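You operate a simulated robot arm through the tools that you are given. There is no shell and no other tool. Be economical: measure what you need, move in short steps, check, and stop when the job is done.

Carry out the task below with a simulated robot arm. There is one attempt and no reset: what you move stays moved.

TASK
Oil the top of the clamped cedar block with the felt pad.
Fine: close the oil tub, put the pad back, open the clamp and lay the block on the table.
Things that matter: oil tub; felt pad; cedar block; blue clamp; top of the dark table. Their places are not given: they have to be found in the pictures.

It is judged by the outcome, as a careful person would: the job done as asked, and still so three seconds after it is handed in. It fails if anything else is knocked over, pushed out of place, dropped, spilled or broken.

THE ROBOT
A 6-joint arm with a two-finger parallel gripper, fixed in place. Base frame: the origin is at the foot of the arm, x ahead of it, y to its left, z up; the work surface is at about z = 0. Lengths are in m, angles in degrees, forces in N, time in s.
With the tool pointing down near the work surface it reaches from about 0.14 to 0.58 m from the base axis. Its first joint turns from -66.0 to 66.0 degrees. Payload 2.1 kg.
Tool frame: the origin (TCP) lies between the finger pads and is the grasp point; the fingertips stand 0.03 m ahead of it; z points along the fingers, y is the line along which they close. The gripper opens to 0.094 m. The fingers are 0.028 m wide and 0.01 m thick; the gripper's body (0.05 by 0.096 m) begins 0.055 m behind the TCP.
Orientation is that of the tool frame in the base frame, as [roll, pitch, yaw] about the fixed x, y, z axes, in that order (R = Rz(yaw) Ry(pitch) Rx(roll)). With the fingers straight down and closing along the base's y, the tool's x points along the base's -x, its y along +y and its z along -z.

THE INTERFACE
- The arm moves only by the tool move_arm. Its arguments are lists of equal length, an entry for each row: "fingers": the gripper command, from -1 (shut) to 1 (fully open), values between in proportion; "travel": the shift along the tool's x, y, z in m, a list of three; "rot": the turn, a rotation vector about the tool's x, y, z in degrees, a list of three. In form: {"fingers": [fingers, ...], "travel": [[tx, ty, tz], ...], "rot": [[wx, wy, wz], ...]}. A call has 1 to 8 rows; each row shifts and turns the commanded pose from where the row before left it, along the tool's axes as they then stand. A row lasts 0.2 s, in which the tool goes at most 0.05 m and 8.6 degrees; a call with a longer step from one row to the next is refused whole, and so is a gripper value outside its range. A pose out of reach is approached as far as the arm can. The call stops where the force on the tool passes 60 N (or 10 N more than at its start, if that is more) or the arm is blocked; 0.2 s more then pass. The fingers move at their own pace (about 0.072 m/s each) and stop on an object; they squeeze with about 41 N. The grip force told is the motor's: it shows also when the fingers shut on nothing. Time passes only in rows, and 0.2 s behind the last, so rows that do not move let the fingers close. It gives the time, the measured TCP pose, the force on the tool (base axes), the opening and the grip force at its end, in the units of the frame above (readings bear some noise).
- Cameras (640 x 400 px; columns grow to the right, rows downward): "scene" is fixed at [0.031, -0.3571, 0.4773]; the picture's right is [0.92, -0.39, 0.00], its down [-0.27, -0.64, -0.72] and it looks along [0.28, 0.67, -0.69] (base axes); focal length 214 px, centre (320, 200). "wrist" rides on the gripper at [-0.037, 0, -0.058] in the tool frame; the picture's right is [0.00, -1.00, 0.00], its down [0.97, 0.00, -0.24] and it looks along [0.24, 0.00, 0.97] (tool axes); focal length 218 px, centre (320, 200).
- snapshot(camera): a new picture of that camera. No time passes.
- measure_at(camera, pixels): for up to 12 pixels [column, row] of the newest picture of that camera ("zoom" is the newest enlarged one), the place [x, y, z] in the base frame of the surface seen there, good to about 0.003 m, but the place of the scene camera against the robot may be out by one fixed shift of up to 0.012 m in any direction. No time passes.
- enlarge(camera, box): a new picture of the part [left, top, right, bottom] of that camera's present view, enlarged. No time passes.
- job_done(): hands the job in; it is judged then, once.

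Work in short steps. Measure before you move; look again where a grasp or a placing could have gone wrong, and mend it. You have 80 turns and 38 pictures in all, those below and enlarged ones among them. Open the gripper and draw the arm clear of the work before you hand the job in, unless the task says otherwise; then end with one line.

The tools are called after "Emit:" by a JSON object that holds its "name" and its "arguments". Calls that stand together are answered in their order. move_arm: Moves the arm, as the interface text tells. Its arguments: {"type":"object","properties":{"fingers":{"type":"array","items":{"type":"number"}},"travel":{"type":"array","items":{"type":"array","items":{"type":"number"}}},"rot":{"type":"array","items":{"type":"array","items":{"type":"number"}}}},"required":["fingers","travel","rot"]} The other tools are called the same way: snapshot (camera) takes a picture; measure_at (camera, pixels) gives the place of the surface under pixels of a picture; enlarge (camera, box) takes an enlarged picture of a part of a camera's view; job_done () hands the job in.

At the start:

```text
clock: 0.0
position: [0.2933, -0.1205, 0.3411]
orientation: [-180.0, 0.1, -179.8]
ft_force: [-0.3, -0.2, 0.3]
grip_width: 0.0943
grip_force: 0.1
```

scene: 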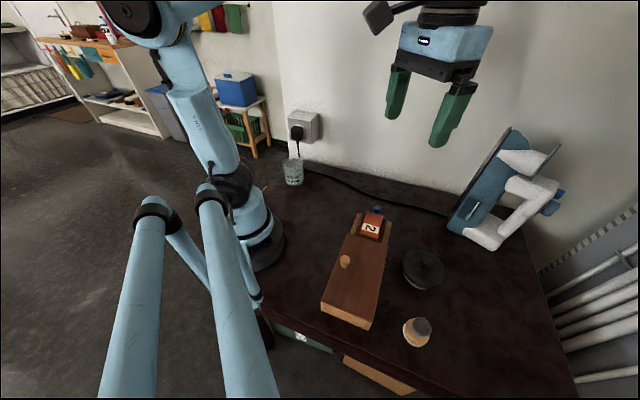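
wrist: 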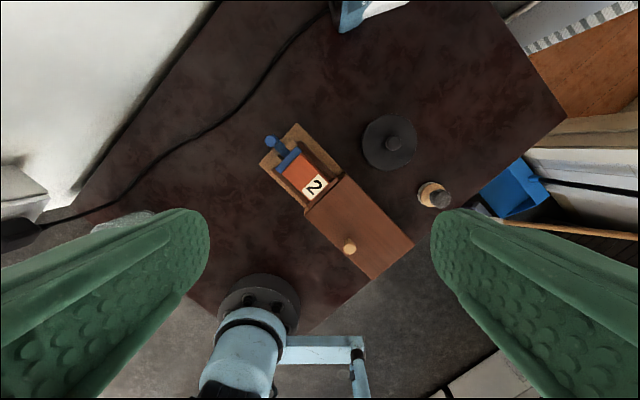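

I see a wooden fixture (scene 355,270) with an orange block marked "2", a dark round tub (423,270) and a small knob-like pad (417,332). I'll look closer.

Emit:
{"name": "enlarge", "arguments": {"camera": "scene", "box": [300, 190, 460, 350]}}

Emit:
{"name": "enlarge", "arguments": {"camera": "wrist", "box": [240, 100, 480, 290]}}

```text
2.50 times, centred on (380, 270) of scene
```

zoom: 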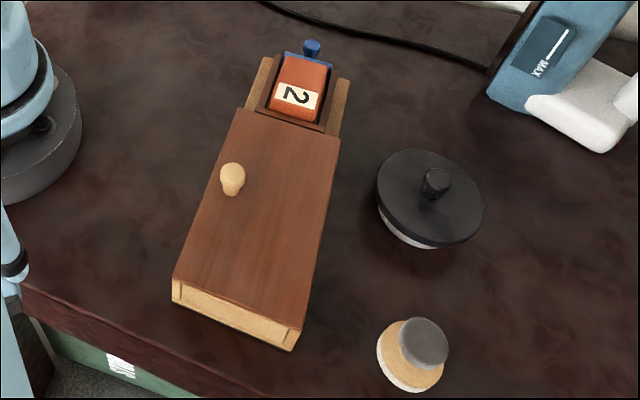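

```text
2.11 times, centred on (360, 195) of wrist
```

zoom: 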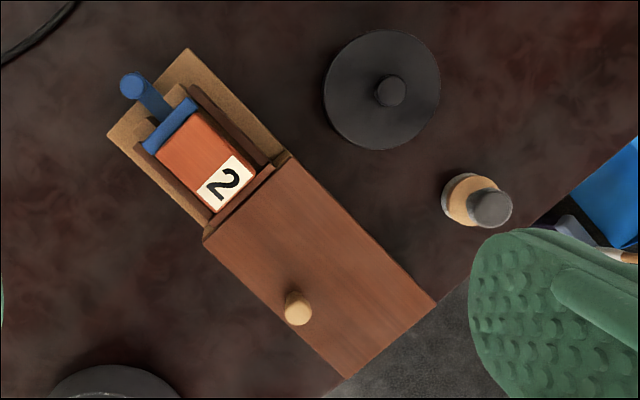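

Measuring key points in the wrist view (zoom).

Emit:
{"name": "measure_at", "arguments": {"camera": "zoom", "pixels": [[131, 86], [155, 105], [185, 115], [165, 150], [205, 190], [250, 175], [212, 210], [285, 158], [205, 238], [345, 375], [433, 303], [297, 305]]}}

Emit:
{"name": "measure_at", "arguments": {"camera": "wrist", "pixels": [[393, 144], [375, 160], [440, 199], [427, 193], [362, 143], [417, 145], [389, 116], [390, 172], [300, 195], [330, 160], [285, 128], [400, 220]]}}

```text
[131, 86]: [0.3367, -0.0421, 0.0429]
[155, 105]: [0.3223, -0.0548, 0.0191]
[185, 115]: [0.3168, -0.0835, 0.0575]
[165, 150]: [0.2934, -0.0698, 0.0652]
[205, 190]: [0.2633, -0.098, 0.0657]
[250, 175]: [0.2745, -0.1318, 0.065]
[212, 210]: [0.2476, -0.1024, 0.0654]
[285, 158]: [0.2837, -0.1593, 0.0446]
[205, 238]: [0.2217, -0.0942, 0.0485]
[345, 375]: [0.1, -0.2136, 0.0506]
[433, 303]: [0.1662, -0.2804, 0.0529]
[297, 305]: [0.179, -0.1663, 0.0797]
```

```text
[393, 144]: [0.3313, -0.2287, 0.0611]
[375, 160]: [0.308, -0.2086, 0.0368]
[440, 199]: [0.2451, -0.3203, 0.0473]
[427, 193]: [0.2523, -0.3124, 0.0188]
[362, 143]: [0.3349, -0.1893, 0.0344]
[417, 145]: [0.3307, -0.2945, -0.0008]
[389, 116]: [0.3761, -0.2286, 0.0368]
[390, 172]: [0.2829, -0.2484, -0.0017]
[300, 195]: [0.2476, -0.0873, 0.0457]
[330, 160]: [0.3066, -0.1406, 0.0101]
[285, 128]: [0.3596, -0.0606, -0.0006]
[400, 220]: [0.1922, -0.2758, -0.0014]
```

The block top is at z≈0.065 and the box cover at ≈0.05; I lower the camera for a closer view.

Emit:
{"name": "move_arm", "arguments": {"fingers": [1, 1, 1], "travel": [[0, -0.01, 0.045], [0, -0.01, 0.045], [0, -0.01, 0.04]], "rot": [[0, 0, 0], [0, 0, 0], [0, 0, 0]]}}

Emit:
{"name": "enlarge", "arguments": {"camera": "wrist", "box": [180, 60, 420, 210]}}

Emit:
{"name": "snapshot", "arguments": {"camera": "wrist"}}

```text
clock: 0.8
position: [0.2959, -0.1511, 0.2114]
orientation: [180.0, 0.1, -179.9]
ft_force: [-0.7, 0.6, -0.2]
grip_width: 0.0939
grip_force: 0.2
```

```text
2.67 times, centred on (300, 135) of wrist
```

zoom: 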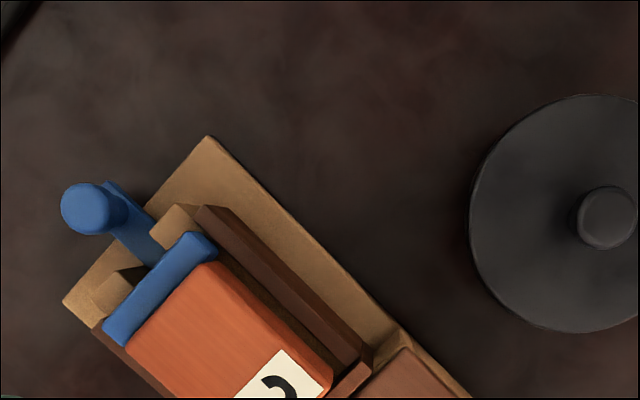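

```text
32 pictures are left
```

wrist: 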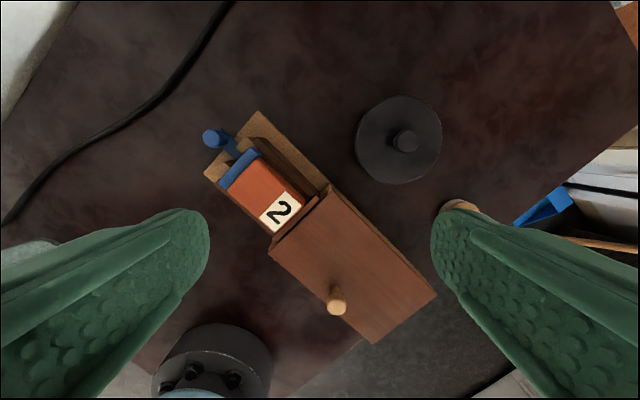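

Emit:
{"name": "enlarge", "arguments": {"camera": "wrist", "box": [190, 100, 350, 260]}}

Emit:
{"name": "measure_at", "arguments": {"camera": "wrist", "pixels": [[405, 141], [402, 98], [442, 138], [400, 184], [357, 142], [403, 125], [458, 204], [470, 208]]}}

```text
2.50 times, centred on (270, 180) of wrist
```

zoom: 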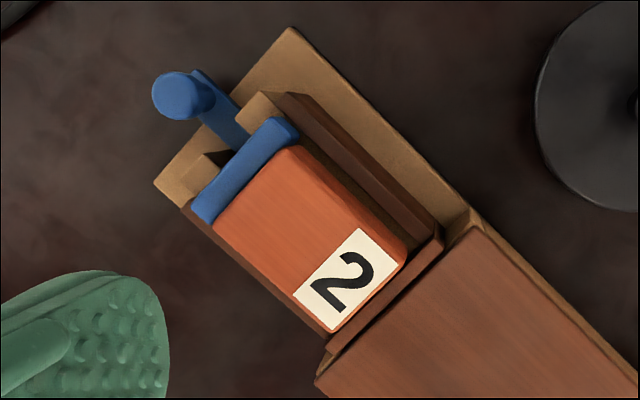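

```text
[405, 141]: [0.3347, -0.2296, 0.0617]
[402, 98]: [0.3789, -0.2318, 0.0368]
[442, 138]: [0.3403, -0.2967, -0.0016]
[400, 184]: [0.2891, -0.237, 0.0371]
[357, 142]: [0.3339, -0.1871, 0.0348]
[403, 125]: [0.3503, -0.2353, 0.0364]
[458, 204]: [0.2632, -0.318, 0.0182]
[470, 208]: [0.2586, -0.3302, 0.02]
```

Emit:
{"name": "measure_at", "arguments": {"camera": "zoom", "pixels": [[175, 92], [185, 100], [225, 120], [285, 133], [207, 213], [245, 175], [290, 160], [222, 222], [325, 318], [395, 255], [335, 340], [430, 245]]}}

Emit:
{"name": "measure_at", "arguments": {"camera": "wrist", "pixels": [[336, 305], [336, 295], [329, 186], [271, 250], [374, 341], [437, 294]]}}

```text
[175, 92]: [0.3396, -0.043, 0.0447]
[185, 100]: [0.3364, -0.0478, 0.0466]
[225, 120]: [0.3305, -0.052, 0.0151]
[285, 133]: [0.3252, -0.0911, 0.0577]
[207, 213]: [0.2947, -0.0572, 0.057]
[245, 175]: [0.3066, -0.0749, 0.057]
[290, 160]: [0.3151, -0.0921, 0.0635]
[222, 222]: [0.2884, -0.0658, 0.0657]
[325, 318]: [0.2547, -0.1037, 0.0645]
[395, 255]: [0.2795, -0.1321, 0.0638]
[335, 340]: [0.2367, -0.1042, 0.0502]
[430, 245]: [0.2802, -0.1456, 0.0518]
```

```text
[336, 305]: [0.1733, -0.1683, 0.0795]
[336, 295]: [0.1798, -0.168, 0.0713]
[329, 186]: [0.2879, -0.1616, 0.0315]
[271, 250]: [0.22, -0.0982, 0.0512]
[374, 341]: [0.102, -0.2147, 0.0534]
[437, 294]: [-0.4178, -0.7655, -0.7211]
```

Now the pad and tub: I move sideways to see the pad unobstructed.

Emit:
{"name": "move_arm", "arguments": {"fingers": [1, 1, 1], "travel": [[0.01, -0.045, 0], [0.01, -0.045, 0], [0.01, -0.045, 0]], "rot": [[0, 0, 0], [0, 0, 0], [0, 0, 0]]}}

Emit:
{"name": "snapshot", "arguments": {"camera": "wrist"}}

Emit:
{"name": "enlarge", "arguments": {"camera": "scene", "box": [380, 230, 480, 360]}}

```text
clock: 1.6
position: [0.2641, -0.287, 0.2116]
orientation: [-179.9, 0.1, -180.0]
ft_force: [0.1, -0.3, 0.4]
grip_width: 0.0941
grip_force: 0.1
```

```text
30 pictures are left
```

wrist: 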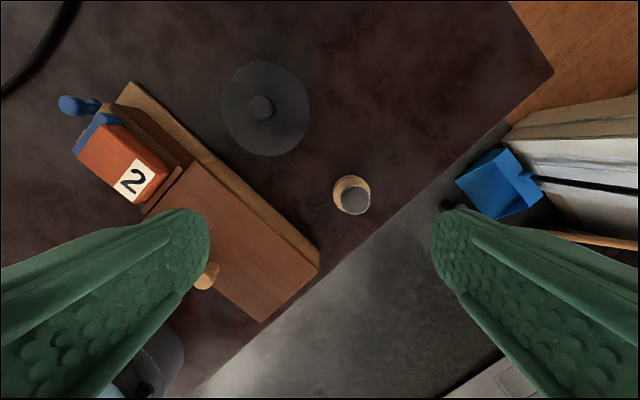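

```text
3.08 times, centred on (430, 295) of scene
```

zoom: 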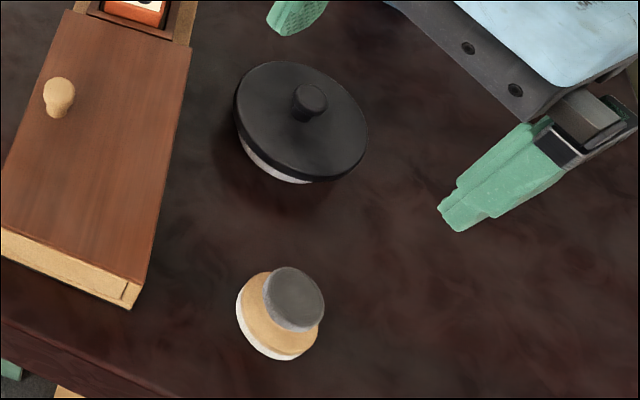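

Emit:
{"name": "measure_at", "arguments": {"camera": "wrist", "pixels": [[355, 200], [342, 200], [369, 201], [356, 188], [356, 213], [334, 195], [346, 180], [372, 190], [350, 175], [261, 106], [222, 106], [310, 104]]}}

Emit:
{"name": "measure_at", "arguments": {"camera": "zoom", "pixels": [[295, 297], [270, 345], [238, 300], [322, 300], [255, 350], [310, 98], [300, 130], [240, 120], [360, 140], [270, 172], [255, 320], [275, 270]]}}

```text
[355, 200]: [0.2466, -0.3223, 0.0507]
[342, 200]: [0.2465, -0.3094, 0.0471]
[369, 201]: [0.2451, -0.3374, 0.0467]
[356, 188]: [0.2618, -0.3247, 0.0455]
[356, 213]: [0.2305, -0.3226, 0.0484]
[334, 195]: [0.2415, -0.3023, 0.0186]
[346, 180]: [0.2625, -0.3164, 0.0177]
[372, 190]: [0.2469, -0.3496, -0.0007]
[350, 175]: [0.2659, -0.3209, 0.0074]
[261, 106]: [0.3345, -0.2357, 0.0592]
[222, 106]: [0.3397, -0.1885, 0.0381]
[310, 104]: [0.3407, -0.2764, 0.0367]
```

```text
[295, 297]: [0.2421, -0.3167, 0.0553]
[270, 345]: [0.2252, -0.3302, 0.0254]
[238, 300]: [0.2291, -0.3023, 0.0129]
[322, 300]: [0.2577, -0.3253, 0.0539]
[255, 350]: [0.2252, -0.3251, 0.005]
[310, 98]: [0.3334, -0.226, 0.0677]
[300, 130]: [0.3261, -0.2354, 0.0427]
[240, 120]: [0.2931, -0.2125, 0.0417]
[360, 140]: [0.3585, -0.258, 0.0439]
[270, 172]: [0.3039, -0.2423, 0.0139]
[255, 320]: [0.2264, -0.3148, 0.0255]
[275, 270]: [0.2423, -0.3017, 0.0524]
```

Pad knob centre ≈(0.246,-0.323), top 0.049; lid centre ≈(0.334,-0.2325), lid top 0.037, knob to 0.061. First I go over the lid knob.

Emit:
{"name": "move_arm", "arguments": {"fingers": [0, 0, -0.2, -0.2, -0.2], "travel": [[-0.035, 0.0272, 0], [-0.035, 0.0272, 0], [0, 0, 0.045], [0, 0, 0.045], [0, 0, 0.042]], "rot": [[0, 0, 0], [0, 0, 0], [0, 0, 0], [0, 0, 0], [0, 0, 0]]}}

Emit:
{"name": "snapshot", "arguments": {"camera": "wrist"}}

```text
clock: 2.8
position: [0.3346, -0.2295, 0.0794]
orientation: [-180.0, 0.1, -179.9]
ft_force: [0.1, -0.3, -0.5]
grip_width: 0.0375
grip_force: 0.0
```

```text
28 pictures are left
```

wrist: 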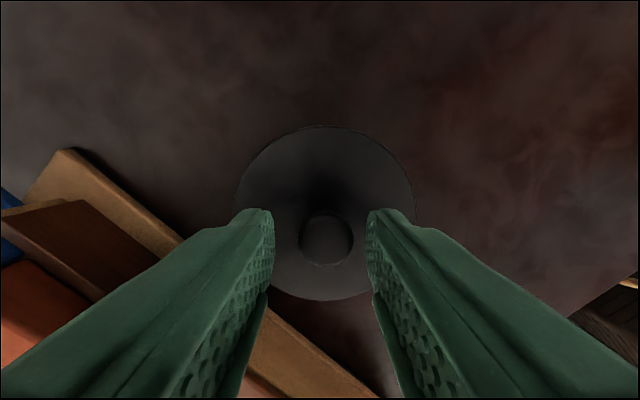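

The knob (326,240) sits between the fingers, about 2 mm off; I shift, descend and close.

Emit:
{"name": "move_arm", "arguments": {"fingers": [-0.2, -1, -1, -1], "travel": [[0, -0.0025, 0.005], [0, 0, 0], [0, 0, 0], [0, 0, 0]], "rot": [[0, 0, 0], [0, 0, 0], [0, 0, 0], [0, 0, 0]]}}

Emit:
{"name": "move_arm", "arguments": {"fingers": [-1, -1, -1], "travel": [[0, 0, -0.01], [0, 0, -0.015], [0, 0, -0.015]], "rot": [[0, 0, 0], [0, 0, 0], [0, 0, 0]]}}

Emit:
{"name": "snapshot", "arguments": {"camera": "wrist"}}

Emit:
{"name": "snapshot", "arguments": {"camera": "scene"}}

```text
clock: 3.8
position: [0.3346, -0.2331, 0.0755]
orientation: [-180.0, 0.2, -180.0]
ft_force: [1.2, 0.0, 0.5]
grip_width: 0.02
grip_force: 40.9
```

```text
clock: 4.6
position: [0.3342, -0.2341, 0.1144]
orientation: [180.0, 0.1, 179.9]
ft_force: [0.6, -0.1, -0.6]
grip_width: 0.0197
grip_force: 41.2
```

```text
27 pictures are left
```

wrist: 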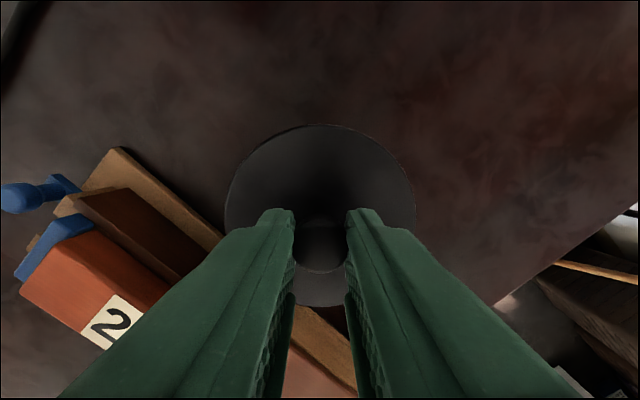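

```text
26 pictures are left
```

scene: 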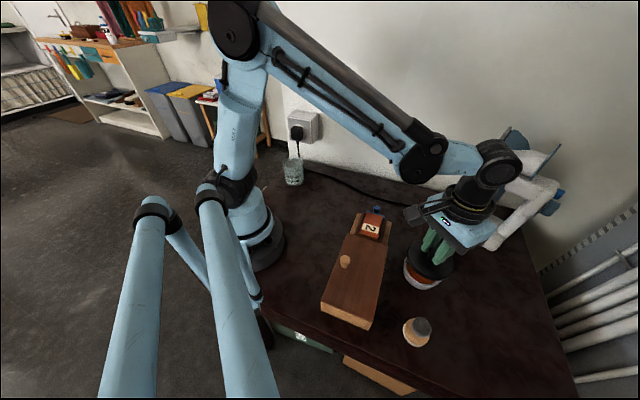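

The lid is held and the amber oil shows at scene (420,282). I carry the lid to free table at ≈(0.43,-0.29).

Emit:
{"name": "move_arm", "arguments": {"fingers": [-1, -1, -1, -1, -1], "travel": [[0, 0, -0.015], [-0.032, -0.019, 0], [-0.032, -0.019, 0], [-0.032, -0.019, 0], [0, 0, 0.04]], "rot": [[0, 0, 0], [0, 0, 0], [0, 0, 0], [0, 0, 0], [0, 0, 0]]}}

Emit:
{"name": "enlarge", "arguments": {"camera": "scene", "box": [380, 180, 560, 320]}}

```text
clock: 5.8
position: [0.4314, -0.2904, 0.0907]
orientation: [-179.9, 0.2, 180.0]
ft_force: [0.4, 0.3, -0.5]
grip_width: 0.0197
grip_force: 41.3
```

```text
2.86 times, centred on (470, 250) of scene
```

zoom: 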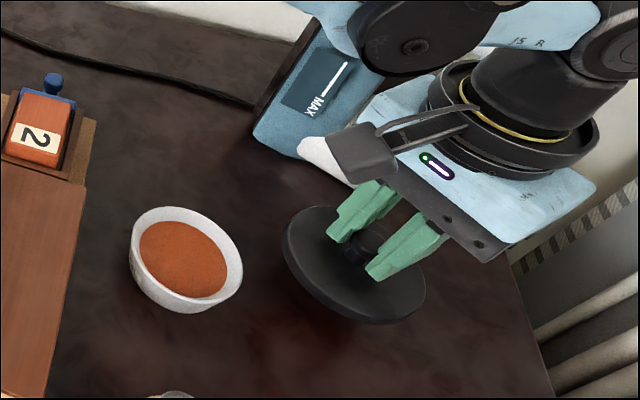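

I lower the lid gently until contact and measure the tub's rim and oil surface.

Emit:
{"name": "measure_at", "arguments": {"camera": "zoom", "pixels": [[185, 258], [150, 240], [215, 280], [183, 207], [131, 250], [242, 260], [185, 308], [185, 292]]}}

Emit:
{"name": "move_arm", "arguments": {"fingers": [-1, -1, -1, -1, -1], "travel": [[0, 0, 0.02], [0, 0, 0.015], [0, 0, 0.006], [0, 0, 0.004], [0, 0, 0]], "rot": [[0, 0, 0], [0, 0, 0], [0, 0, 0], [0, 0, 0], [0, 0, 0]]}}

```text
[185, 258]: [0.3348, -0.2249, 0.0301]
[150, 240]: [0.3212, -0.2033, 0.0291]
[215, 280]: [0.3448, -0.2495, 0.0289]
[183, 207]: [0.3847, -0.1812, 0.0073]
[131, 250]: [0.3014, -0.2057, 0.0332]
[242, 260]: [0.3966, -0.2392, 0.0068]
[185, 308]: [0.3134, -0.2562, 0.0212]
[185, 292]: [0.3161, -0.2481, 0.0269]
```

```text
clock: 7.0
position: [0.4312, -0.2902, 0.0456]
orientation: [-179.9, 0.1, -179.9]
ft_force: [0.1, 0.2, 42.8]
grip_width: 0.0196
grip_force: 40.9
```

Lid touches the table at TCP z≈0.046. I release and lift away.

Emit:
{"name": "move_arm", "arguments": {"fingers": [-1, -0.5, -0.2, -0.2, -0.2, 0], "travel": [[0, 0, -0.002], [0, 0, 0], [0, 0, 0], [0, 0, -0.04], [0, 0, -0.04], [0, 0, -0.02]], "rot": [[0, 0, 0], [0, 0, 0], [0, 0, 0], [0, 0, 0], [0, 0, 0], [0, 0, 0]]}}

```text
clock: 8.4
position: [0.4309, -0.2908, 0.1461]
orientation: [179.9, 0.1, 180.0]
ft_force: [-0.4, -0.1, 0.4]
grip_width: 0.0472
grip_force: 0.1
```

Now over to the pad at (0.246,-0.323).

Emit:
{"name": "move_arm", "arguments": {"fingers": [0, 0, 0, 0, 0.1, 0.1], "travel": [[0.046, -0.008, 0], [0.046, -0.008, 0], [0.046, -0.008, 0], [0.047, -0.008, 0], [0, 0, 0.035], [0, 0, 0.02]], "rot": [[0, 0, 0], [0, 0, 0], [0, 0, 0], [0, 0, 0], [0, 0, 0], [0, 0, 0]]}}

Emit:
{"name": "snapshot", "arguments": {"camera": "wrist"}}

```text
clock: 9.8
position: [0.2443, -0.3223, 0.0916]
orientation: [-179.9, 0.2, -180.0]
ft_force: [-0.4, 0.2, 0.6]
grip_width: 0.0517
grip_force: 0.0
```

```text
24 pictures are left
```

wrist: 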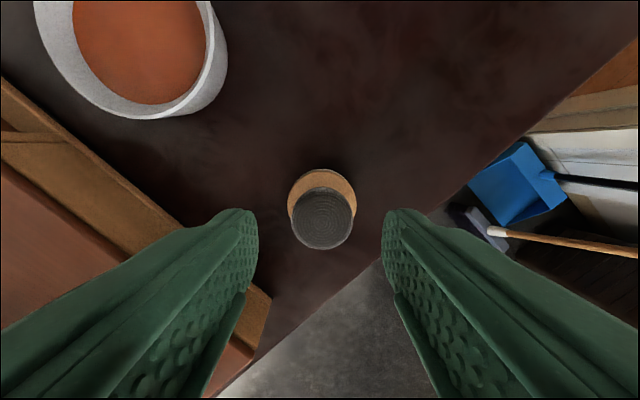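

Emit:
{"name": "measure_at", "arguments": {"camera": "wrist", "pixels": [[322, 217], [295, 219], [350, 217], [322, 190], [322, 243], [322, 178], [290, 200], [354, 200], [205, 60], [130, 110], [110, 40]]}}

```text
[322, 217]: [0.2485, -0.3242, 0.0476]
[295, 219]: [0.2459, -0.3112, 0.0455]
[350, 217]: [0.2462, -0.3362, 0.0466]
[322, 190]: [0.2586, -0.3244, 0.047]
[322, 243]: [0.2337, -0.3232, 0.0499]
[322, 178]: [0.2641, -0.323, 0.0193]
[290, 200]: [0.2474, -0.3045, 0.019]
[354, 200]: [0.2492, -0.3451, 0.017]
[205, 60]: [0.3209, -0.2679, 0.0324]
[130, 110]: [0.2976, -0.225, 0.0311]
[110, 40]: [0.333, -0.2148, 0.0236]
```

Knob centre (0.2465,-0.3237), oil z≈0.024, rim z≈0.032. I centre, descend to 0.056 and close.

Emit:
{"name": "move_arm", "arguments": {"fingers": [0.1, 0.1, -1, -1, -1], "travel": [[-0.002, -0.0015, 0.02], [0, 0, 0.0155], [0, 0, 0], [0, 0, 0], [0, 0, 0]], "rot": [[0, 0, 0], [0, 0, 0], [0, 0, 0], [0, 0, 0], [0, 0, 0]]}}

```text
clock: 11.0
position: [0.2476, -0.3231, 0.0555]
orientation: [-180.0, 0.0, -179.9]
ft_force: [1.2, -0.2, 0.1]
grip_width: 0.0289
grip_force: 40.7
```

Pad held (width 0.029; its felt bottom is 0.0555 below TCP). Lift and carry it over the tub.

Emit:
{"name": "move_arm", "arguments": {"fingers": [-1, -1, -1, -1, -1, -1], "travel": [[0, 0, -0.03], [0, 0, -0.04], [-0.0288, 0.0302, 0], [-0.0288, 0.0302, 0], [-0.0288, 0.0302, 0], [0, 0, 0]], "rot": [[0, 0, 0], [0, 0, 0], [0, 0, 0], [0, 0, 0], [0, 0, 0], [0, 0, 0]]}}

Emit:
{"name": "enlarge", "arguments": {"camera": "scene", "box": [350, 190, 510, 330]}}

```text
clock: 12.4
position: [0.3344, -0.2344, 0.1263]
orientation: [179.9, 0.1, 180.0]
ft_force: [0.4, -0.1, 0.0]
grip_width: 0.0289
grip_force: 41.0
```

```text
2.86 times, centred on (430, 260) of scene
```

zoom: 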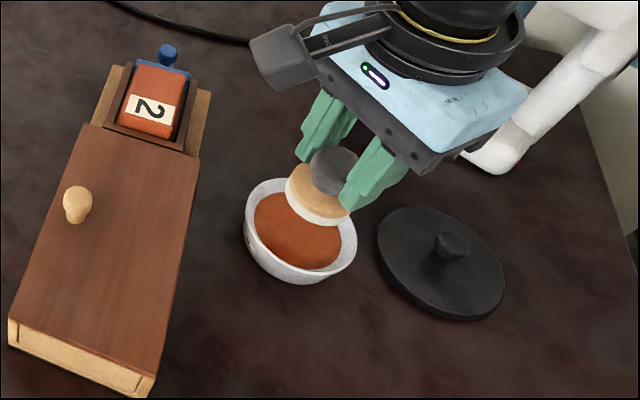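

Pad is centred above the oil. Dip to TCP z≈0.076 (felt ~3–4 mm in), hold, then lift and let it drain.

Emit:
{"name": "move_arm", "arguments": {"fingers": [-1, -1, -1, -1, -1, -1, -1, -1], "travel": [[0, 0, 0.03], [0, 0, 0.014], [0, 0, 0.0065], [0, 0, 0], [0, 0, 0], [0, 0, -0.008], [0, 0, -0.02], [0, 0, -0.01]], "rot": [[0, 0, 0], [0, 0, 0], [0, 0, 0], [0, 0, 0], [0, 0, 0], [0, 0, 0], [0, 0, 0], [0, 0, 0]]}}

Emit:
{"name": "enlarge", "arguments": {"camera": "scene", "box": [350, 190, 510, 330]}}

```text
clock: 14.2
position: [0.334, -0.2335, 0.1142]
orientation: [-180.0, 0.1, -179.8]
ft_force: [-0.2, 0.8, -0.7]
grip_width: 0.0286
grip_force: 41.2
```

```text
2.86 times, centred on (430, 260) of scene
```

zoom: 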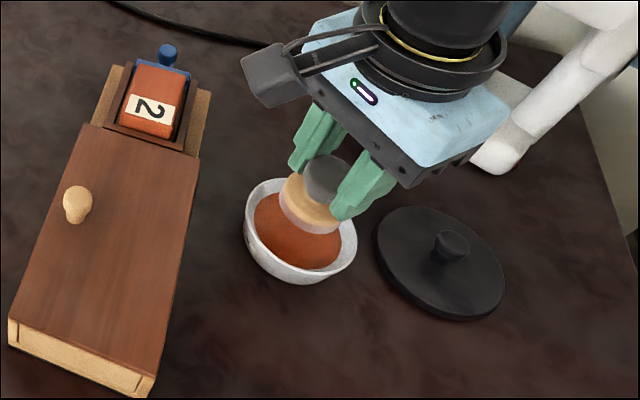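

Felt is wetted. Lift and carry the pad over the block centre (0.284,-0.0985).

Emit:
{"name": "move_arm", "arguments": {"fingers": [-1, -1, -1, -1, -1, -1], "travel": [[0, 0, -0.03], [0.0125, 0.0338, 0], [0.0125, 0.0338, 0], [0.0125, 0.0338, 0], [0.0125, 0.0338, 0], [0, 0, 0.012]], "rot": [[0, 0, 0], [0, 0, 0], [0, 0, 0], [0, 0, 0], [0, 0, 0], [0, 0, 0]]}}

Emit:
{"name": "move_arm", "arguments": {"fingers": [-1, -1, -1, -1], "travel": [[0, 0, 0.008], [0, 0, 0.002], [0, 0, 0.002], [0, 0, 0]], "rot": [[0, 0, 0], [0, 0, 0], [0, 0, 0], [0, 0, 0]]}}

Emit:
{"name": "enlarge", "arguments": {"camera": "scene", "box": [300, 170, 460, 300]}}

```text
clock: 15.6
position: [0.2833, -0.098, 0.1315]
orientation: [-180.0, 0.1, -180.0]
ft_force: [-0.5, -0.1, -0.7]
grip_width: 0.0287
grip_force: 40.6
```

```text
clock: 16.6
position: [0.2842, -0.0987, 0.1191]
orientation: [180.0, 0.1, -179.9]
ft_force: [-1.5, 1.0, 15.1]
grip_width: 0.0286
grip_force: 41.0
```

```text
3.08 times, centred on (380, 235) of scene
```

zoom: 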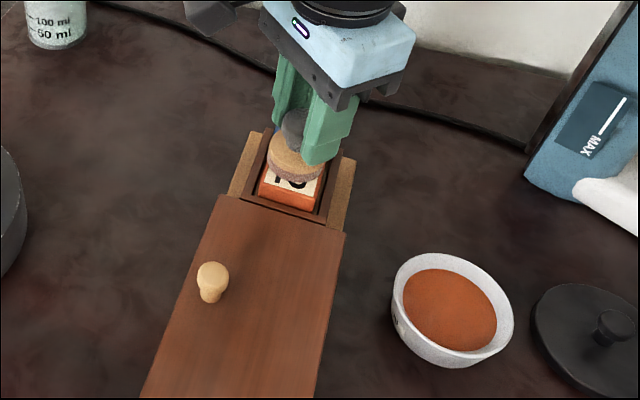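

Contact with 15 N. Now wipe strokes along the block's length, covering both sides.

Emit:
{"name": "move_arm", "arguments": {"fingers": [-1, -1, -1, -1, -1, -1, -1, -1], "travel": [[0.0095, -0.0035, -0.001], [0.0094, -0.0035, 0], [-0.0123, 0.0132, 0], [-0.0123, 0.0132, 0], [-0.0066, -0.0061, 0], [0.0123, -0.0132, 0], [0.0123, -0.0132, 0], [-0.0066, -0.0061, 0]], "rot": [[0, 0, 0], [0, 0, 0], [0, 0, 0], [0, 0, 0], [0, 0, 0], [0, 0, 0], [0, 0, 0], [0, 0, 0]]}}

Emit:
{"name": "move_arm", "arguments": {"fingers": [-1, -1, -1, -1, -1, -1, -1, -1], "travel": [[-0.0123, 0.0132, 0], [-0.0123, 0.0132, 0], [0.0066, 0.0061, 0], [0.0123, -0.0132, 0], [0.0123, -0.0132, 0], [-0.0123, 0.0132, 0], [0, 0, -0.015], [0, 0, -0.02]], "rot": [[0, 0, 0], [0, 0, 0], [0, 0, 0], [0, 0, 0], [0, 0, 0], [0, 0, 0], [0, 0, 0], [0, 0, 0]]}}

Emit:
{"name": "enlarge", "arguments": {"camera": "scene", "box": [320, 190, 440, 270]}}

```text
clock: 18.4
position: [0.2786, -0.1167, 0.1205]
orientation: [180.0, 0.1, -179.8]
ft_force: [-0.3, 0.1, -0.5]
grip_width: 0.0289
grip_force: 41.6
```

```text
clock: 20.2
position: [0.2848, -0.0976, 0.1563]
orientation: [180.0, 0.1, -180.0]
ft_force: [0.6, -0.2, -0.5]
grip_width: 0.0285
grip_force: 40.8
```

```text
5.00 times, centred on (380, 230) of scene
```

zoom: 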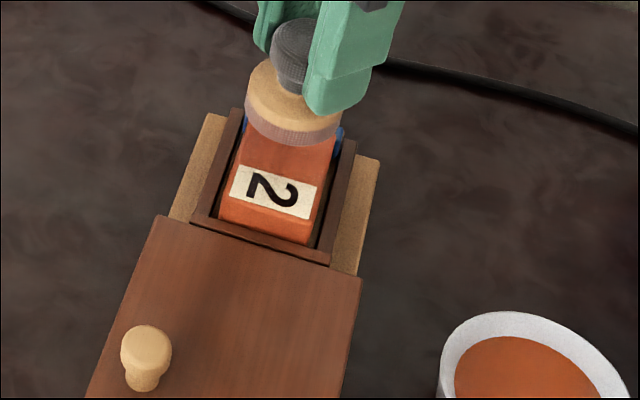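

Force fell to ~0, so contact was lost after the 1 mm retreat and no wet trace is visible. I repeat with about 1.5 mm more press.

Emit:
{"name": "move_arm", "arguments": {"fingers": [-1, -1, -1, -1, -1], "travel": [[0.0, -0.001, 0.03], [0, 0, 0.006], [0, 0, 0.0014], [0.0, 0, 0], [0.0094, -0.0035, 0]], "rot": [[0, 0, 0], [0, 0, 0], [0, 0, 0], [0, 0, 0], [0, 0, 0]]}}

```text
clock: 21.4
position: [0.2763, -0.1023, 0.1172]
orientation: [180.0, 0.5, -179.9]
ft_force: [17.4, 8.0, 43.6]
grip_width: 0.029
grip_force: 41.2
```

43 N is too much; ease off 1 mm and read.

Emit:
{"name": "move_arm", "arguments": {"fingers": [-1, -1], "travel": [[0, 0, -0.001], [0.0094, -0.0035, 0]], "rot": [[0, 0, 0], [0, 0, 0]]}}

```text
clock: 22.0
position: [0.2652, -0.1069, 0.1188]
orientation: [-180.0, 0.0, -180.0]
ft_force: [8.7, 3.0, 20.0]
grip_width: 0.0286
grip_force: 41.1
```

20 N here; good. Continue the strokes at this height.

Emit:
{"name": "move_arm", "arguments": {"fingers": [-1, -1, -1, -1, -1, -1, -1], "travel": [[-0.0123, 0.0132, 0], [-0.0123, 0.0132, 0], [-0.0066, -0.0061, 0], [0.0123, -0.0132, 0], [0.0123, -0.0132, 0], [-0.0066, -0.0061, 0], [0, 0, 0]], "rot": [[0, 0, 0], [0, 0, 0], [0, 0, 0], [0, 0, 0], [0, 0, 0], [0, 0, 0], [0, 0, 0]]}}

Emit:
{"name": "enlarge", "arguments": {"camera": "scene", "box": [320, 190, 440, 270]}}

```text
clock: 23.6
position: [0.278, -0.1183, 0.1194]
orientation: [-179.9, 0.0, 180.0]
ft_force: [-4.5, 2.1, 9.0]
grip_width: 0.0287
grip_force: 41.3
```

```text
5.00 times, centred on (380, 230) of scene
```

zoom: 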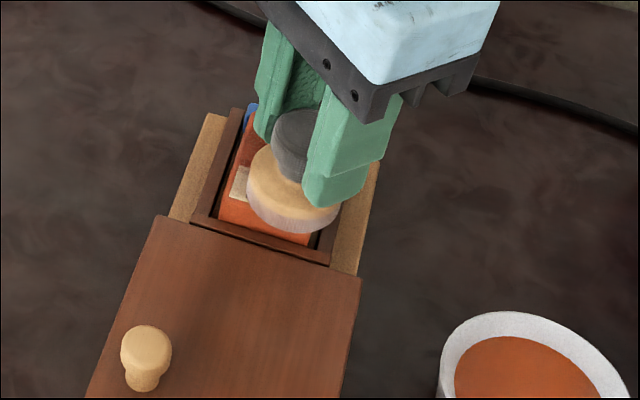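

The wiped part is darker now — oil is going on. Finish the right side and another middle pass, then lift off.

Emit:
{"name": "move_arm", "arguments": {"fingers": [-1, -1, -1, -1, -1, -1, -1, -1], "travel": [[-0.0123, 0.0132, 0.0003], [-0.0123, 0.0132, 0], [0.0066, 0.0061, 0], [0.0123, -0.0132, 0], [0.0136, -0.0146, 0], [-0.0136, 0.0146, 0], [0, 0, -0.015], [-0.035, 0.0, -0.02]], "rot": [[0, 0, 0], [0, 0, 0], [0, 0, 0], [0, 0, 0], [0, 0, 0], [0, 0, 0], [0, 0, 0], [0, 0, 0]]}}

Emit:
{"name": "enlarge", "arguments": {"camera": "scene", "box": [320, 190, 440, 270]}}

```text
clock: 25.4
position: [0.3193, -0.0978, 0.1553]
orientation: [179.9, 0.1, -179.9]
ft_force: [-1.0, 0.5, -0.6]
grip_width: 0.0288
grip_force: 41.1
```

```text
5.00 times, centred on (380, 230) of scene
```

zoom: 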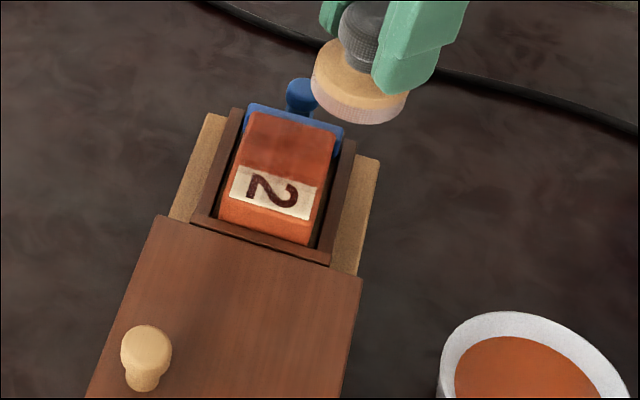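

The upper part is dark with oil; near/right part looks lighter. I move aside to inspect the top with the wrist camera.

Emit:
{"name": "move_arm", "arguments": {"fingers": [-1, -1, -1], "travel": [[0.01, -0.04, -0.02], [0.01, -0.04, -0.02], [0, 0, 0]], "rot": [[0, 0, 0], [0, 0, 0], [0, 0, 0]]}}

Emit:
{"name": "enlarge", "arguments": {"camera": "wrist", "box": [120, 140, 280, 260]}}

```text
clock: 26.2
position: [0.2984, -0.179, 0.1936]
orientation: [-180.0, 0.2, -179.9]
ft_force: [-0.2, 0.1, -0.9]
grip_width: 0.0288
grip_force: 41.1
```

```text
3.33 times, centred on (200, 200) of wrist
```

zoom: 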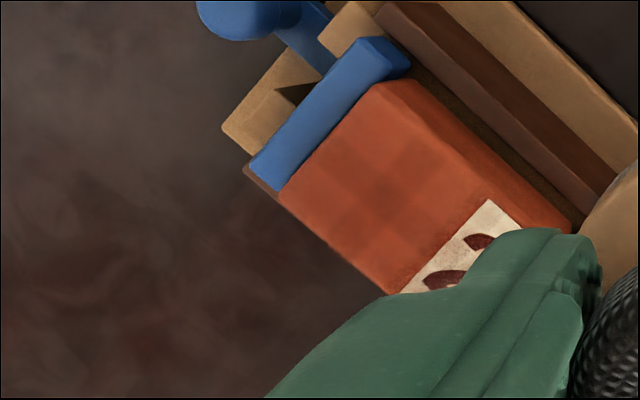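

The oil is patchy: darker in the middle, lighter at edges. I re-dip and wipe more fully to the edges.

Emit:
{"name": "move_arm", "arguments": {"fingers": [-1, -1, -1, -1, -1, -1, -1], "travel": [[-0.018, -0.0272, 0.02], [-0.0178, -0.0272, 0.02], [0, 0, 0.04], [0, 0, 0.026], [0, 0, 0.012], [0, 0, 0], [0, 0, 0]], "rot": [[0, 0, 0], [0, 0, 0], [0, 0, 0], [0, 0, 0], [0, 0, 0], [0, 0, 0], [0, 0, 0]]}}

Emit:
{"name": "move_arm", "arguments": {"fingers": [-1, -1, -1, -1, -1], "travel": [[0, 0, 0], [0, 0, 0], [0, 0, -0.008], [0, 0, -0.02], [0, 0, -0.035]], "rot": [[0, 0, 0], [0, 0, 0], [0, 0, 0], [0, 0, 0], [0, 0, 0]]}}

```text
clock: 27.8
position: [0.3352, -0.233, 0.0754]
orientation: [-180.0, 0.1, -179.9]
ft_force: [0.3, -0.1, 0.2]
grip_width: 0.0287
grip_force: 41.3
```

```text
clock: 29.0
position: [0.333, -0.2339, 0.1385]
orientation: [-180.0, 0.1, -179.9]
ft_force: [0.1, -0.3, -0.3]
grip_width: 0.0287
grip_force: 41.0
```

Emit:
{"name": "move_arm", "arguments": {"fingers": [-1, -1, -1, -1, -1, -1, -1], "travel": [[0, 0, -0.008], [0.0238, 0.043, 0], [0.0238, 0.043, 0], [0.0238, 0.043, 0], [0, 0, 0.02], [0, 0, 0.0075], [0, 0, 0]], "rot": [[0, 0, 0], [0, 0, 0], [0, 0, 0], [0, 0, 0], [0, 0, 0], [0, 0, 0], [0, 0, 0]]}}

```text
clock: 30.6
position: [0.2623, -0.1049, 0.1191]
orientation: [180.0, 0.1, 180.0]
ft_force: [0.6, 0.9, -0.8]
grip_width: 0.0288
grip_force: 40.7
```

Emit:
{"name": "move_arm", "arguments": {"fingers": [-1, -1], "travel": [[0, 0, 0.0008], [0, 0, 0]], "rot": [[0, 0, 0], [0, 0, 0]]}}

```text
clock: 31.2
position: [0.263, -0.1042, 0.1186]
orientation: [180.0, 0.1, -179.9]
ft_force: [-2.4, 0.0, 10.4]
grip_width: 0.0288
grip_force: 41.1
```

Contact 10 N at the near-left corner. Slow strokes with a touch more press.

Emit:
{"name": "move_arm", "arguments": {"fingers": [-1, -1, -1, -1, -1, -1, -1, -1], "travel": [[0, 0, 0.0005], [-0.0068, 0.0073, 0], [-0.0068, 0.0073, 0], [-0.0068, 0.0073, 0], [-0.0068, 0.0073, 0], [0, 0, 0], [-0.0088, -0.0082, 0], [0, 0, 0]], "rot": [[0, 0, 0], [0, 0, 0], [0, 0, 0], [0, 0, 0], [0, 0, 0], [0, 0, 0], [0, 0, 0], [0, 0, 0]]}}

Emit:
{"name": "move_arm", "arguments": {"fingers": [-1, -1, -1, -1, -1, -1, -1, -1], "travel": [[0.0068, -0.0073, 0], [0.0068, -0.0073, 0], [0.0068, -0.0073, 0], [0.0068, -0.0073, 0], [0, 0, 0], [-0.0088, -0.0082, 0], [0, 0, 0], [-0.0068, 0.0073, 0]], "rot": [[0, 0, 0], [0, 0, 0], [0, 0, 0], [0, 0, 0], [0, 0, 0], [0, 0, 0], [0, 0, 0], [0, 0, 0]]}}

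Emit:
{"name": "move_arm", "arguments": {"fingers": [-1, -1, -1, -1, -1, -1, -1], "travel": [[-0.0068, 0.0073, 0], [-0.0068, 0.0073, 0], [-0.0068, 0.0073, 0], [0, 0, 0], [0.0088, 0.0082, 0], [0.0068, -0.0073, 0], [0.0068, -0.0073, 0]], "rot": [[0, 0, 0], [0, 0, 0], [0, 0, 0], [0, 0, 0], [0, 0, 0], [0, 0, 0], [0, 0, 0]]}}

```text
clock: 32.7
position: [0.2908, -0.0774, 0.1187]
orientation: [179.8, -0.6, -179.9]
ft_force: [-3.0, 0.2, 22.1]
grip_width: 0.0287
grip_force: 41.2
stopped in row 7: the force on the tool passed its limit (the readings are from after the stop); the commanded pose is now the measured one
```

```text
clock: 34.5
position: [0.2791, -0.1099, 0.1188]
orientation: [-179.7, -0.6, 179.9]
ft_force: [-14.0, -16.4, 46.1]
grip_width: 0.0287
grip_force: 40.8
```

```text
clock: 36.1
position: [0.2781, -0.0894, 0.1188]
orientation: [179.5, -0.4, -179.9]
ft_force: [10.5, 14.0, 35.6]
grip_width: 0.0287
grip_force: 40.8
```

Strokes done but one was cut short by force, leaving the right side uncertain. Lift and inspect.

Emit:
{"name": "move_arm", "arguments": {"fingers": [-1, -1, -1, -1, -1, -1], "travel": [[0, 0, -0.02], [0, 0, -0.04], [0.007, -0.044, -0.015], [0.007, -0.044, 0], [0.007, -0.044, 0], [0, 0, 0]], "rot": [[0, 0, 0], [0, 0, 0], [0, 0, 0], [0, 0, 0], [0, 0, 0], [0, 0, 0]]}}

Emit:
{"name": "enlarge", "arguments": {"camera": "wrist", "box": [60, 90, 240, 210]}}

```text
clock: 37.5
position: [0.2572, -0.2237, 0.1918]
orientation: [179.8, -0.4, -179.9]
ft_force: [-0.4, -0.5, 0.1]
grip_width: 0.0286
grip_force: 40.9
```

```text
3.33 times, centred on (150, 150) of wrist
```

zoom: 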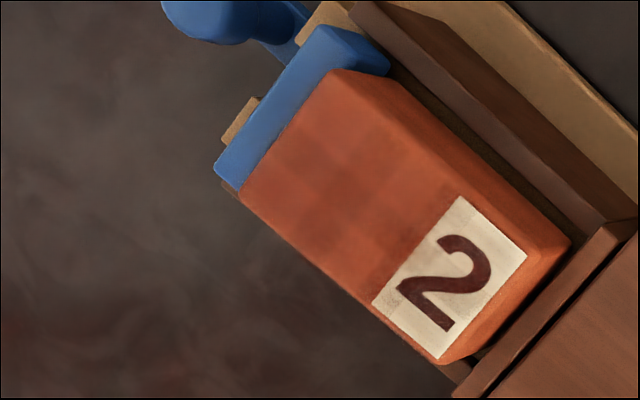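

The left/middle is oiled, but the right side (+v), near edge and far-right corner remain light. Re-dip and cover those.

Emit:
{"name": "move_arm", "arguments": {"fingers": [-1, -1, -1, -1, -1, -1, -1, -1], "travel": [[-0.0385, -0.005, 0], [-0.0385, -0.005, 0], [0, 0, 0.045], [0, 0, 0.04], [0, 0, 0.02], [0, 0, 0.011], [0, 0, 0], [0, 0, 0]], "rot": [[-0.2, 0.4, 0], [0, 0, 0], [0, 0, 0], [0, 0, 0], [0, 0, 0], [0, 0, 0], [0, 0, 0], [0, 0, 0]]}}

Emit:
{"name": "move_arm", "arguments": {"fingers": [-1, -1, -1, -1, -1, -1], "travel": [[0, 0, 0], [0, 0, 0], [0, 0, -0.008], [0, 0, -0.02], [0, 0, -0.043], [0, 0, 0]], "rot": [[0, 0, 0], [0, 0, 0], [0, 0, 0], [0, 0, 0], [0, 0, 0], [0, 0, 0]]}}

```text
clock: 39.3
position: [0.3335, -0.2326, 0.0761]
orientation: [179.7, -0.9, -179.9]
ft_force: [-0.5, 1.0, 7.0]
grip_width: 0.0286
grip_force: 40.7
```

```text
clock: 40.7
position: [0.3347, -0.234, 0.1472]
orientation: [179.6, -0.9, -179.9]
ft_force: [0.1, -0.1, -0.2]
grip_width: 0.0286
grip_force: 40.9
```

Emit:
{"name": "move_arm", "arguments": {"fingers": [-1, -1, -1, -1, -1, -1, -1], "travel": [[0.0182, 0.0365, 0], [0.0182, 0.0365, 0], [0.0182, 0.0365, 0], [0, 0, 0.02], [0, 0, 0.006], [0, 0, 0.0022], [0, 0, 0]], "rot": [[0.4, -0.9, 0], [0, 0, 0], [0, 0, 0], [0, 0, 0], [0, 0, 0], [0, 0, 0], [0, 0, 0]]}}

```text
clock: 42.3
position: [0.279, -0.1241, 0.1187]
orientation: [179.9, 0.1, -180.0]
ft_force: [-0.8, 1.4, 8.2]
grip_width: 0.0287
grip_force: 41.3
```

In contact (8 N) at the near-right corner; slow stroke along the right side.

Emit:
{"name": "move_arm", "arguments": {"fingers": [-1, -1, -1, -1, -1, -1, -1, -1], "travel": [[0, 0, 0.0004], [-0.0048, 0.0051, 0], [-0.0048, 0.0051, 0], [-0.0048, 0.0051, 0], [-0.0048, 0.0051, 0], [-0.0048, 0.0051, 0], [-0.0048, 0.0051, 0], [0, 0, 0]], "rot": [[0, 0, 0], [0, 0, 0], [0, 0, 0], [0, 0, 0], [0, 0, 0], [0, 0, 0], [0, 0, 0], [0, 0, 0]]}}

```text
clock: 44.1
position: [0.3087, -0.0936, 0.1192]
orientation: [-179.9, 0.0, -179.9]
ft_force: [-3.3, -3.4, 15.0]
grip_width: 0.0288
grip_force: 41.3
```

Emit:
{"name": "move_arm", "arguments": {"fingers": [-1, -1, -1, -1, -1, -1], "travel": [[0.0051, 0.0048, 0], [0.0051, 0.0048, 0], [0.0051, 0.0048, 0], [0.0051, 0.0048, 0], [0.0048, -0.0051, 0], [0.0048, -0.0051, 0]], "rot": [[0, 0, 0], [0, 0, 0], [0, 0, 0], [0, 0, 0], [0, 0, 0], [0, 0, 0]]}}

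Emit:
{"name": "move_arm", "arguments": {"fingers": [-1, -1, -1, -1, -1, -1, -1, -1], "travel": [[0.0048, -0.0051, 0], [0.0048, -0.0051, 0], [0.0048, -0.0051, 0], [0.0048, -0.0051, 0], [-0.0051, -0.0048, 0], [-0.0051, -0.0048, 0], [-0.0051, -0.0048, 0], [-0.0051, -0.0048, 0]], "rot": [[0, 0, 0], [0, 0, 0], [0, 0, 0], [0, 0, 0], [0, 0, 0], [0, 0, 0], [0, 0, 0], [0, 0, 0]]}}

```text
clock: 45.5
position: [0.2772, -0.0833, 0.1198]
orientation: [-180.0, -0.1, -179.9]
ft_force: [-0.7, -0.9, -0.3]
grip_width: 0.0289
grip_force: 41.2
```

```text
clock: 47.3
position: [0.2791, -0.1243, 0.1186]
orientation: [-179.9, 0.1, -179.9]
ft_force: [0.5, 0.5, 1.1]
grip_width: 0.0285
grip_force: 41.6
```

Contact faded on the later sides; second lap with 0.8 mm more press.

Emit:
{"name": "move_arm", "arguments": {"fingers": [-1, -1, -1, -1, -1, -1, -1], "travel": [[0, 0, 0.0008], [-0.0048, 0.0051, 0], [-0.0048, 0.0051, 0], [-0.0048, 0.0051, 0], [-0.0048, 0.0051, 0], [-0.0048, 0.0051, 0], [-0.0048, 0.0051, 0]], "rot": [[0, 0, 0], [0, 0, 0], [0, 0, 0], [0, 0, 0], [0, 0, 0], [0, 0, 0], [0, 0, 0]]}}

Emit:
{"name": "move_arm", "arguments": {"fingers": [-1, -1, -1, -1, -1, -1], "travel": [[0.0051, 0.0048, 0], [0.0051, 0.0048, 0], [0.0051, 0.0048, 0], [0.0051, 0.0048, 0], [0.0048, -0.0051, 0], [0.0048, -0.0051, 0]], "rot": [[0, 0, 0], [0, 0, 0], [0, 0, 0], [0, 0, 0], [0, 0, 0], [0, 0, 0]]}}

Emit:
{"name": "move_arm", "arguments": {"fingers": [-1, -1, -1, -1, -1, -1, -1, -1], "travel": [[0.0048, -0.0051, 0], [0.0048, -0.0051, 0], [0.0048, -0.0051, 0], [0.0048, -0.0051, 0], [-0.0051, -0.0048, 0], [-0.0051, -0.0048, 0], [-0.0051, -0.0048, 0], [-0.0051, -0.0048, 0]], "rot": [[0, 0, 0], [0, 0, 0], [0, 0, 0], [0, 0, 0], [0, 0, 0], [0, 0, 0], [0, 0, 0], [0, 0, 0]]}}

```text
clock: 48.9
position: [0.3083, -0.0936, 0.1192]
orientation: [-179.5, 0.0, -179.9]
ft_force: [-11.9, -12.2, 43.8]
grip_width: 0.0286
grip_force: 41.0
```

```text
clock: 50.3
position: [0.2783, -0.0821, 0.1188]
orientation: [179.9, 0.1, -179.8]
ft_force: [11.4, 17.4, 45.7]
grip_width: 0.0286
grip_force: 41.5
```

```text
clock: 52.1
position: [0.2764, -0.1249, 0.1192]
orientation: [-180.0, -0.2, -179.9]
ft_force: [-12.4, 10.4, 36.1]
grip_width: 0.0285
grip_force: 41.0
```

Good contact all round. Lift and inspect from the side again.

Emit:
{"name": "move_arm", "arguments": {"fingers": [-1, -1, -1, -1, -1], "travel": [[0, 0, -0.02], [0, 0, -0.045], [0.007, -0.045, -0.005], [0.01, -0.045, 0], [0, 0, 0]], "rot": [[0, 0, 0], [0, 0, 0], [0, 0, 0], [0, 0, 0], [0, 0, 0]]}}

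Emit:
{"name": "enlarge", "arguments": {"camera": "wrist", "box": [60, 90, 240, 210]}}

```text
clock: 53.3
position: [0.2614, -0.2151, 0.1882]
orientation: [-180.0, -0.1, -179.9]
ft_force: [0.1, -0.2, -0.5]
grip_width: 0.0287
grip_force: 40.7
```

```text
3.33 times, centred on (150, 150) of wrist
```

zoom: 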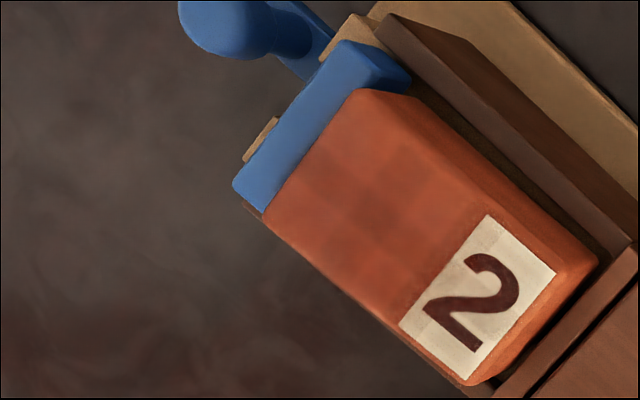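

Emit:
{"name": "enlarge", "arguments": {"camera": "wrist", "box": [120, 105, 240, 205]}}

```text
4.00 times, centred on (180, 155) of wrist
```

zoom: 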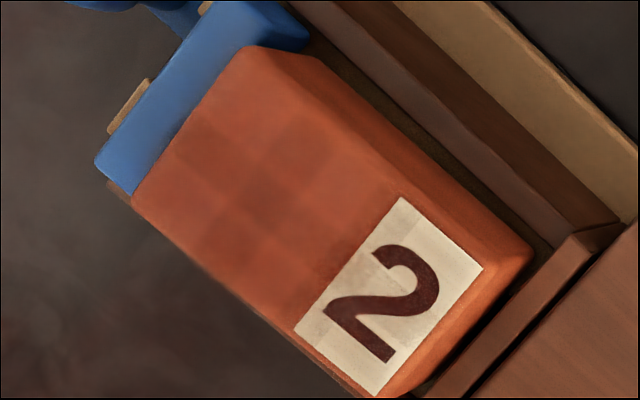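

Film covers everything but thinly toward far-right and outer edges. One more dip and a full firm raster for an even coat.

Emit:
{"name": "move_arm", "arguments": {"fingers": [-1, -1, -1, -1, -1, -1, -1, -1], "travel": [[-0.0363, -0.0092, 0], [-0.0363, -0.0092, 0], [0, 0, 0.045], [0, 0, 0.035], [0, 0, 0.02], [0, 0, 0.012], [0, 0, 0], [0, 0, 0]], "rot": [[0, 0, 0], [0, 0, 0], [0, 0, 0], [0, 0, 0], [0, 0, 0], [0, 0, 0], [0, 0, 0], [0, 0, 0]]}}

Emit:
{"name": "move_arm", "arguments": {"fingers": [-1, -1, -1, -1, -1, -1], "travel": [[0, 0, 0], [0, 0, 0], [0, 0, -0.008], [0, 0, -0.02], [0, 0, -0.043], [0, 0, 0]], "rot": [[0, 0, 0], [0, 0, 0], [0, 0, 0], [0, 0, 0], [0, 0, 0], [0, 0, 0]]}}

```text
clock: 55.1
position: [0.335, -0.2329, 0.0763]
orientation: [180.0, 0.0, -179.9]
ft_force: [-0.4, 0.2, -0.9]
grip_width: 0.0288
grip_force: 40.6
```

```text
clock: 56.5
position: [0.335, -0.2306, 0.1471]
orientation: [-180.0, -0.1, -179.9]
ft_force: [0.0, -0.2, 0.1]
grip_width: 0.0284
grip_force: 40.8
```

Emit:
{"name": "move_arm", "arguments": {"fingers": [-1, -1, -1, -1, -1, -1, -1], "travel": [[0.0083, 0.0467, 0], [0.0083, 0.0467, 0], [0.0083, 0.0467, 0], [0, 0, 0.02], [0, 0, 0.006], [0, 0, 0.0028], [0, 0, 0]], "rot": [[0, 0, 0], [0, 0, 0], [0, 0, 0], [0, 0, 0], [0, 0, 0], [0, 0, 0], [0, 0, 0]]}}

Emit:
{"name": "move_arm", "arguments": {"fingers": [-1, -1, -1, -1, -1, -1, -1, -1], "travel": [[0.0048, -0.0051, 0], [0.0048, -0.0051, 0], [0.0048, -0.0051, 0], [0.0048, -0.0051, 0], [0.0048, -0.0051, 0], [0.0048, -0.0051, 0], [0.0051, 0.0048, 0], [0.0051, 0.0048, 0]], "rot": [[0, 0, 0], [0, 0, 0], [0, 0, 0], [0, 0, 0], [0, 0, 0], [0, 0, 0], [0, 0, 0], [0, 0, 0]]}}

Emit:
{"name": "move_arm", "arguments": {"fingers": [-1, -1, -1, -1, -1, -1, -1, -1], "travel": [[-0.0048, 0.0051, 0], [-0.0048, 0.0051, 0], [-0.0048, 0.0051, 0], [-0.0048, 0.0051, 0], [-0.0048, 0.0051, 0], [-0.0048, 0.0051, 0], [0.0051, 0.0048, 0], [0.0051, 0.0048, 0]], "rot": [[0, 0, 0], [0, 0, 0], [0, 0, 0], [0, 0, 0], [0, 0, 0], [0, 0, 0], [0, 0, 0], [0, 0, 0]]}}

Emit:
{"name": "move_arm", "arguments": {"fingers": [-1, -1, -1, -1, -1, -1, -1, -1], "travel": [[0.0048, -0.0051, 0], [0.0048, -0.0051, 0], [0.0048, -0.0051, 0], [0.0048, -0.0051, 0], [0.0048, -0.0051, 0], [0.0048, -0.0051, 0], [0, 0, 0], [0, 0, -0.03]], "rot": [[0, 0, 0], [0, 0, 0], [0, 0, 0], [0, 0, 0], [0, 0, 0], [0, 0, 0], [0, 0, 0], [0, 0, 0]]}}

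```text
clock: 58.1
position: [0.3074, -0.0922, 0.1173]
orientation: [180.0, 0.0, -179.9]
ft_force: [-1.0, 1.4, 22.9]
grip_width: 0.0286
grip_force: 40.7
```

```text
clock: 59.9
position: [0.2703, -0.1158, 0.118]
orientation: [-179.7, 0.0, 179.9]
ft_force: [6.5, -13.3, 30.0]
grip_width: 0.0287
grip_force: 41.0
```

```text
clock: 61.7
position: [0.2899, -0.0717, 0.1177]
orientation: [-180.0, 0.2, -179.8]
ft_force: [12.6, -6.0, 29.3]
grip_width: 0.0288
grip_force: 40.7
```

```text
clock: 63.5
position: [0.2592, -0.104, 0.1471]
orientation: [-179.8, -0.1, 179.9]
ft_force: [0.3, 0.2, -0.4]
grip_width: 0.0287
grip_force: 41.6
```

Full raster done with ~25 N. Move clear and inspect.

Emit:
{"name": "move_arm", "arguments": {"fingers": [-1, -1, -1, -1], "travel": [[0, 0, -0.04], [0, -0.048, 0], [0, -0.048, 0], [0, -0.015, 0]], "rot": [[0, 0, 0], [0, 0, 0], [0, 0, 0], [0, 0, 0]]}}

Emit:
{"name": "enlarge", "arguments": {"camera": "wrist", "box": [120, 105, 240, 205]}}

```text
clock: 64.5
position: [0.2592, -0.2136, 0.1871]
orientation: [-180.0, 0.0, -179.8]
ft_force: [0.3, 1.3, -0.9]
grip_width: 0.0286
grip_force: 40.8
```

```text
4.00 times, centred on (180, 155) of wrist
```

zoom: 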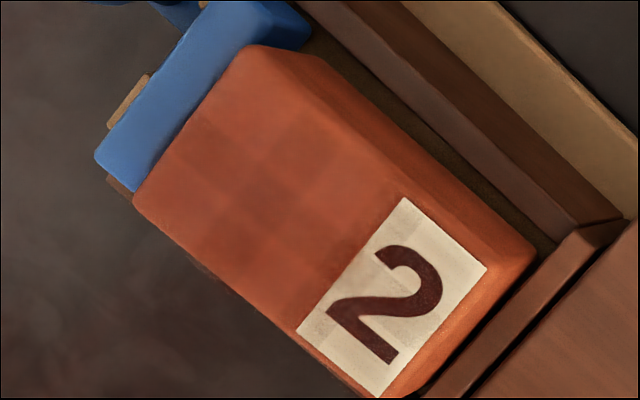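

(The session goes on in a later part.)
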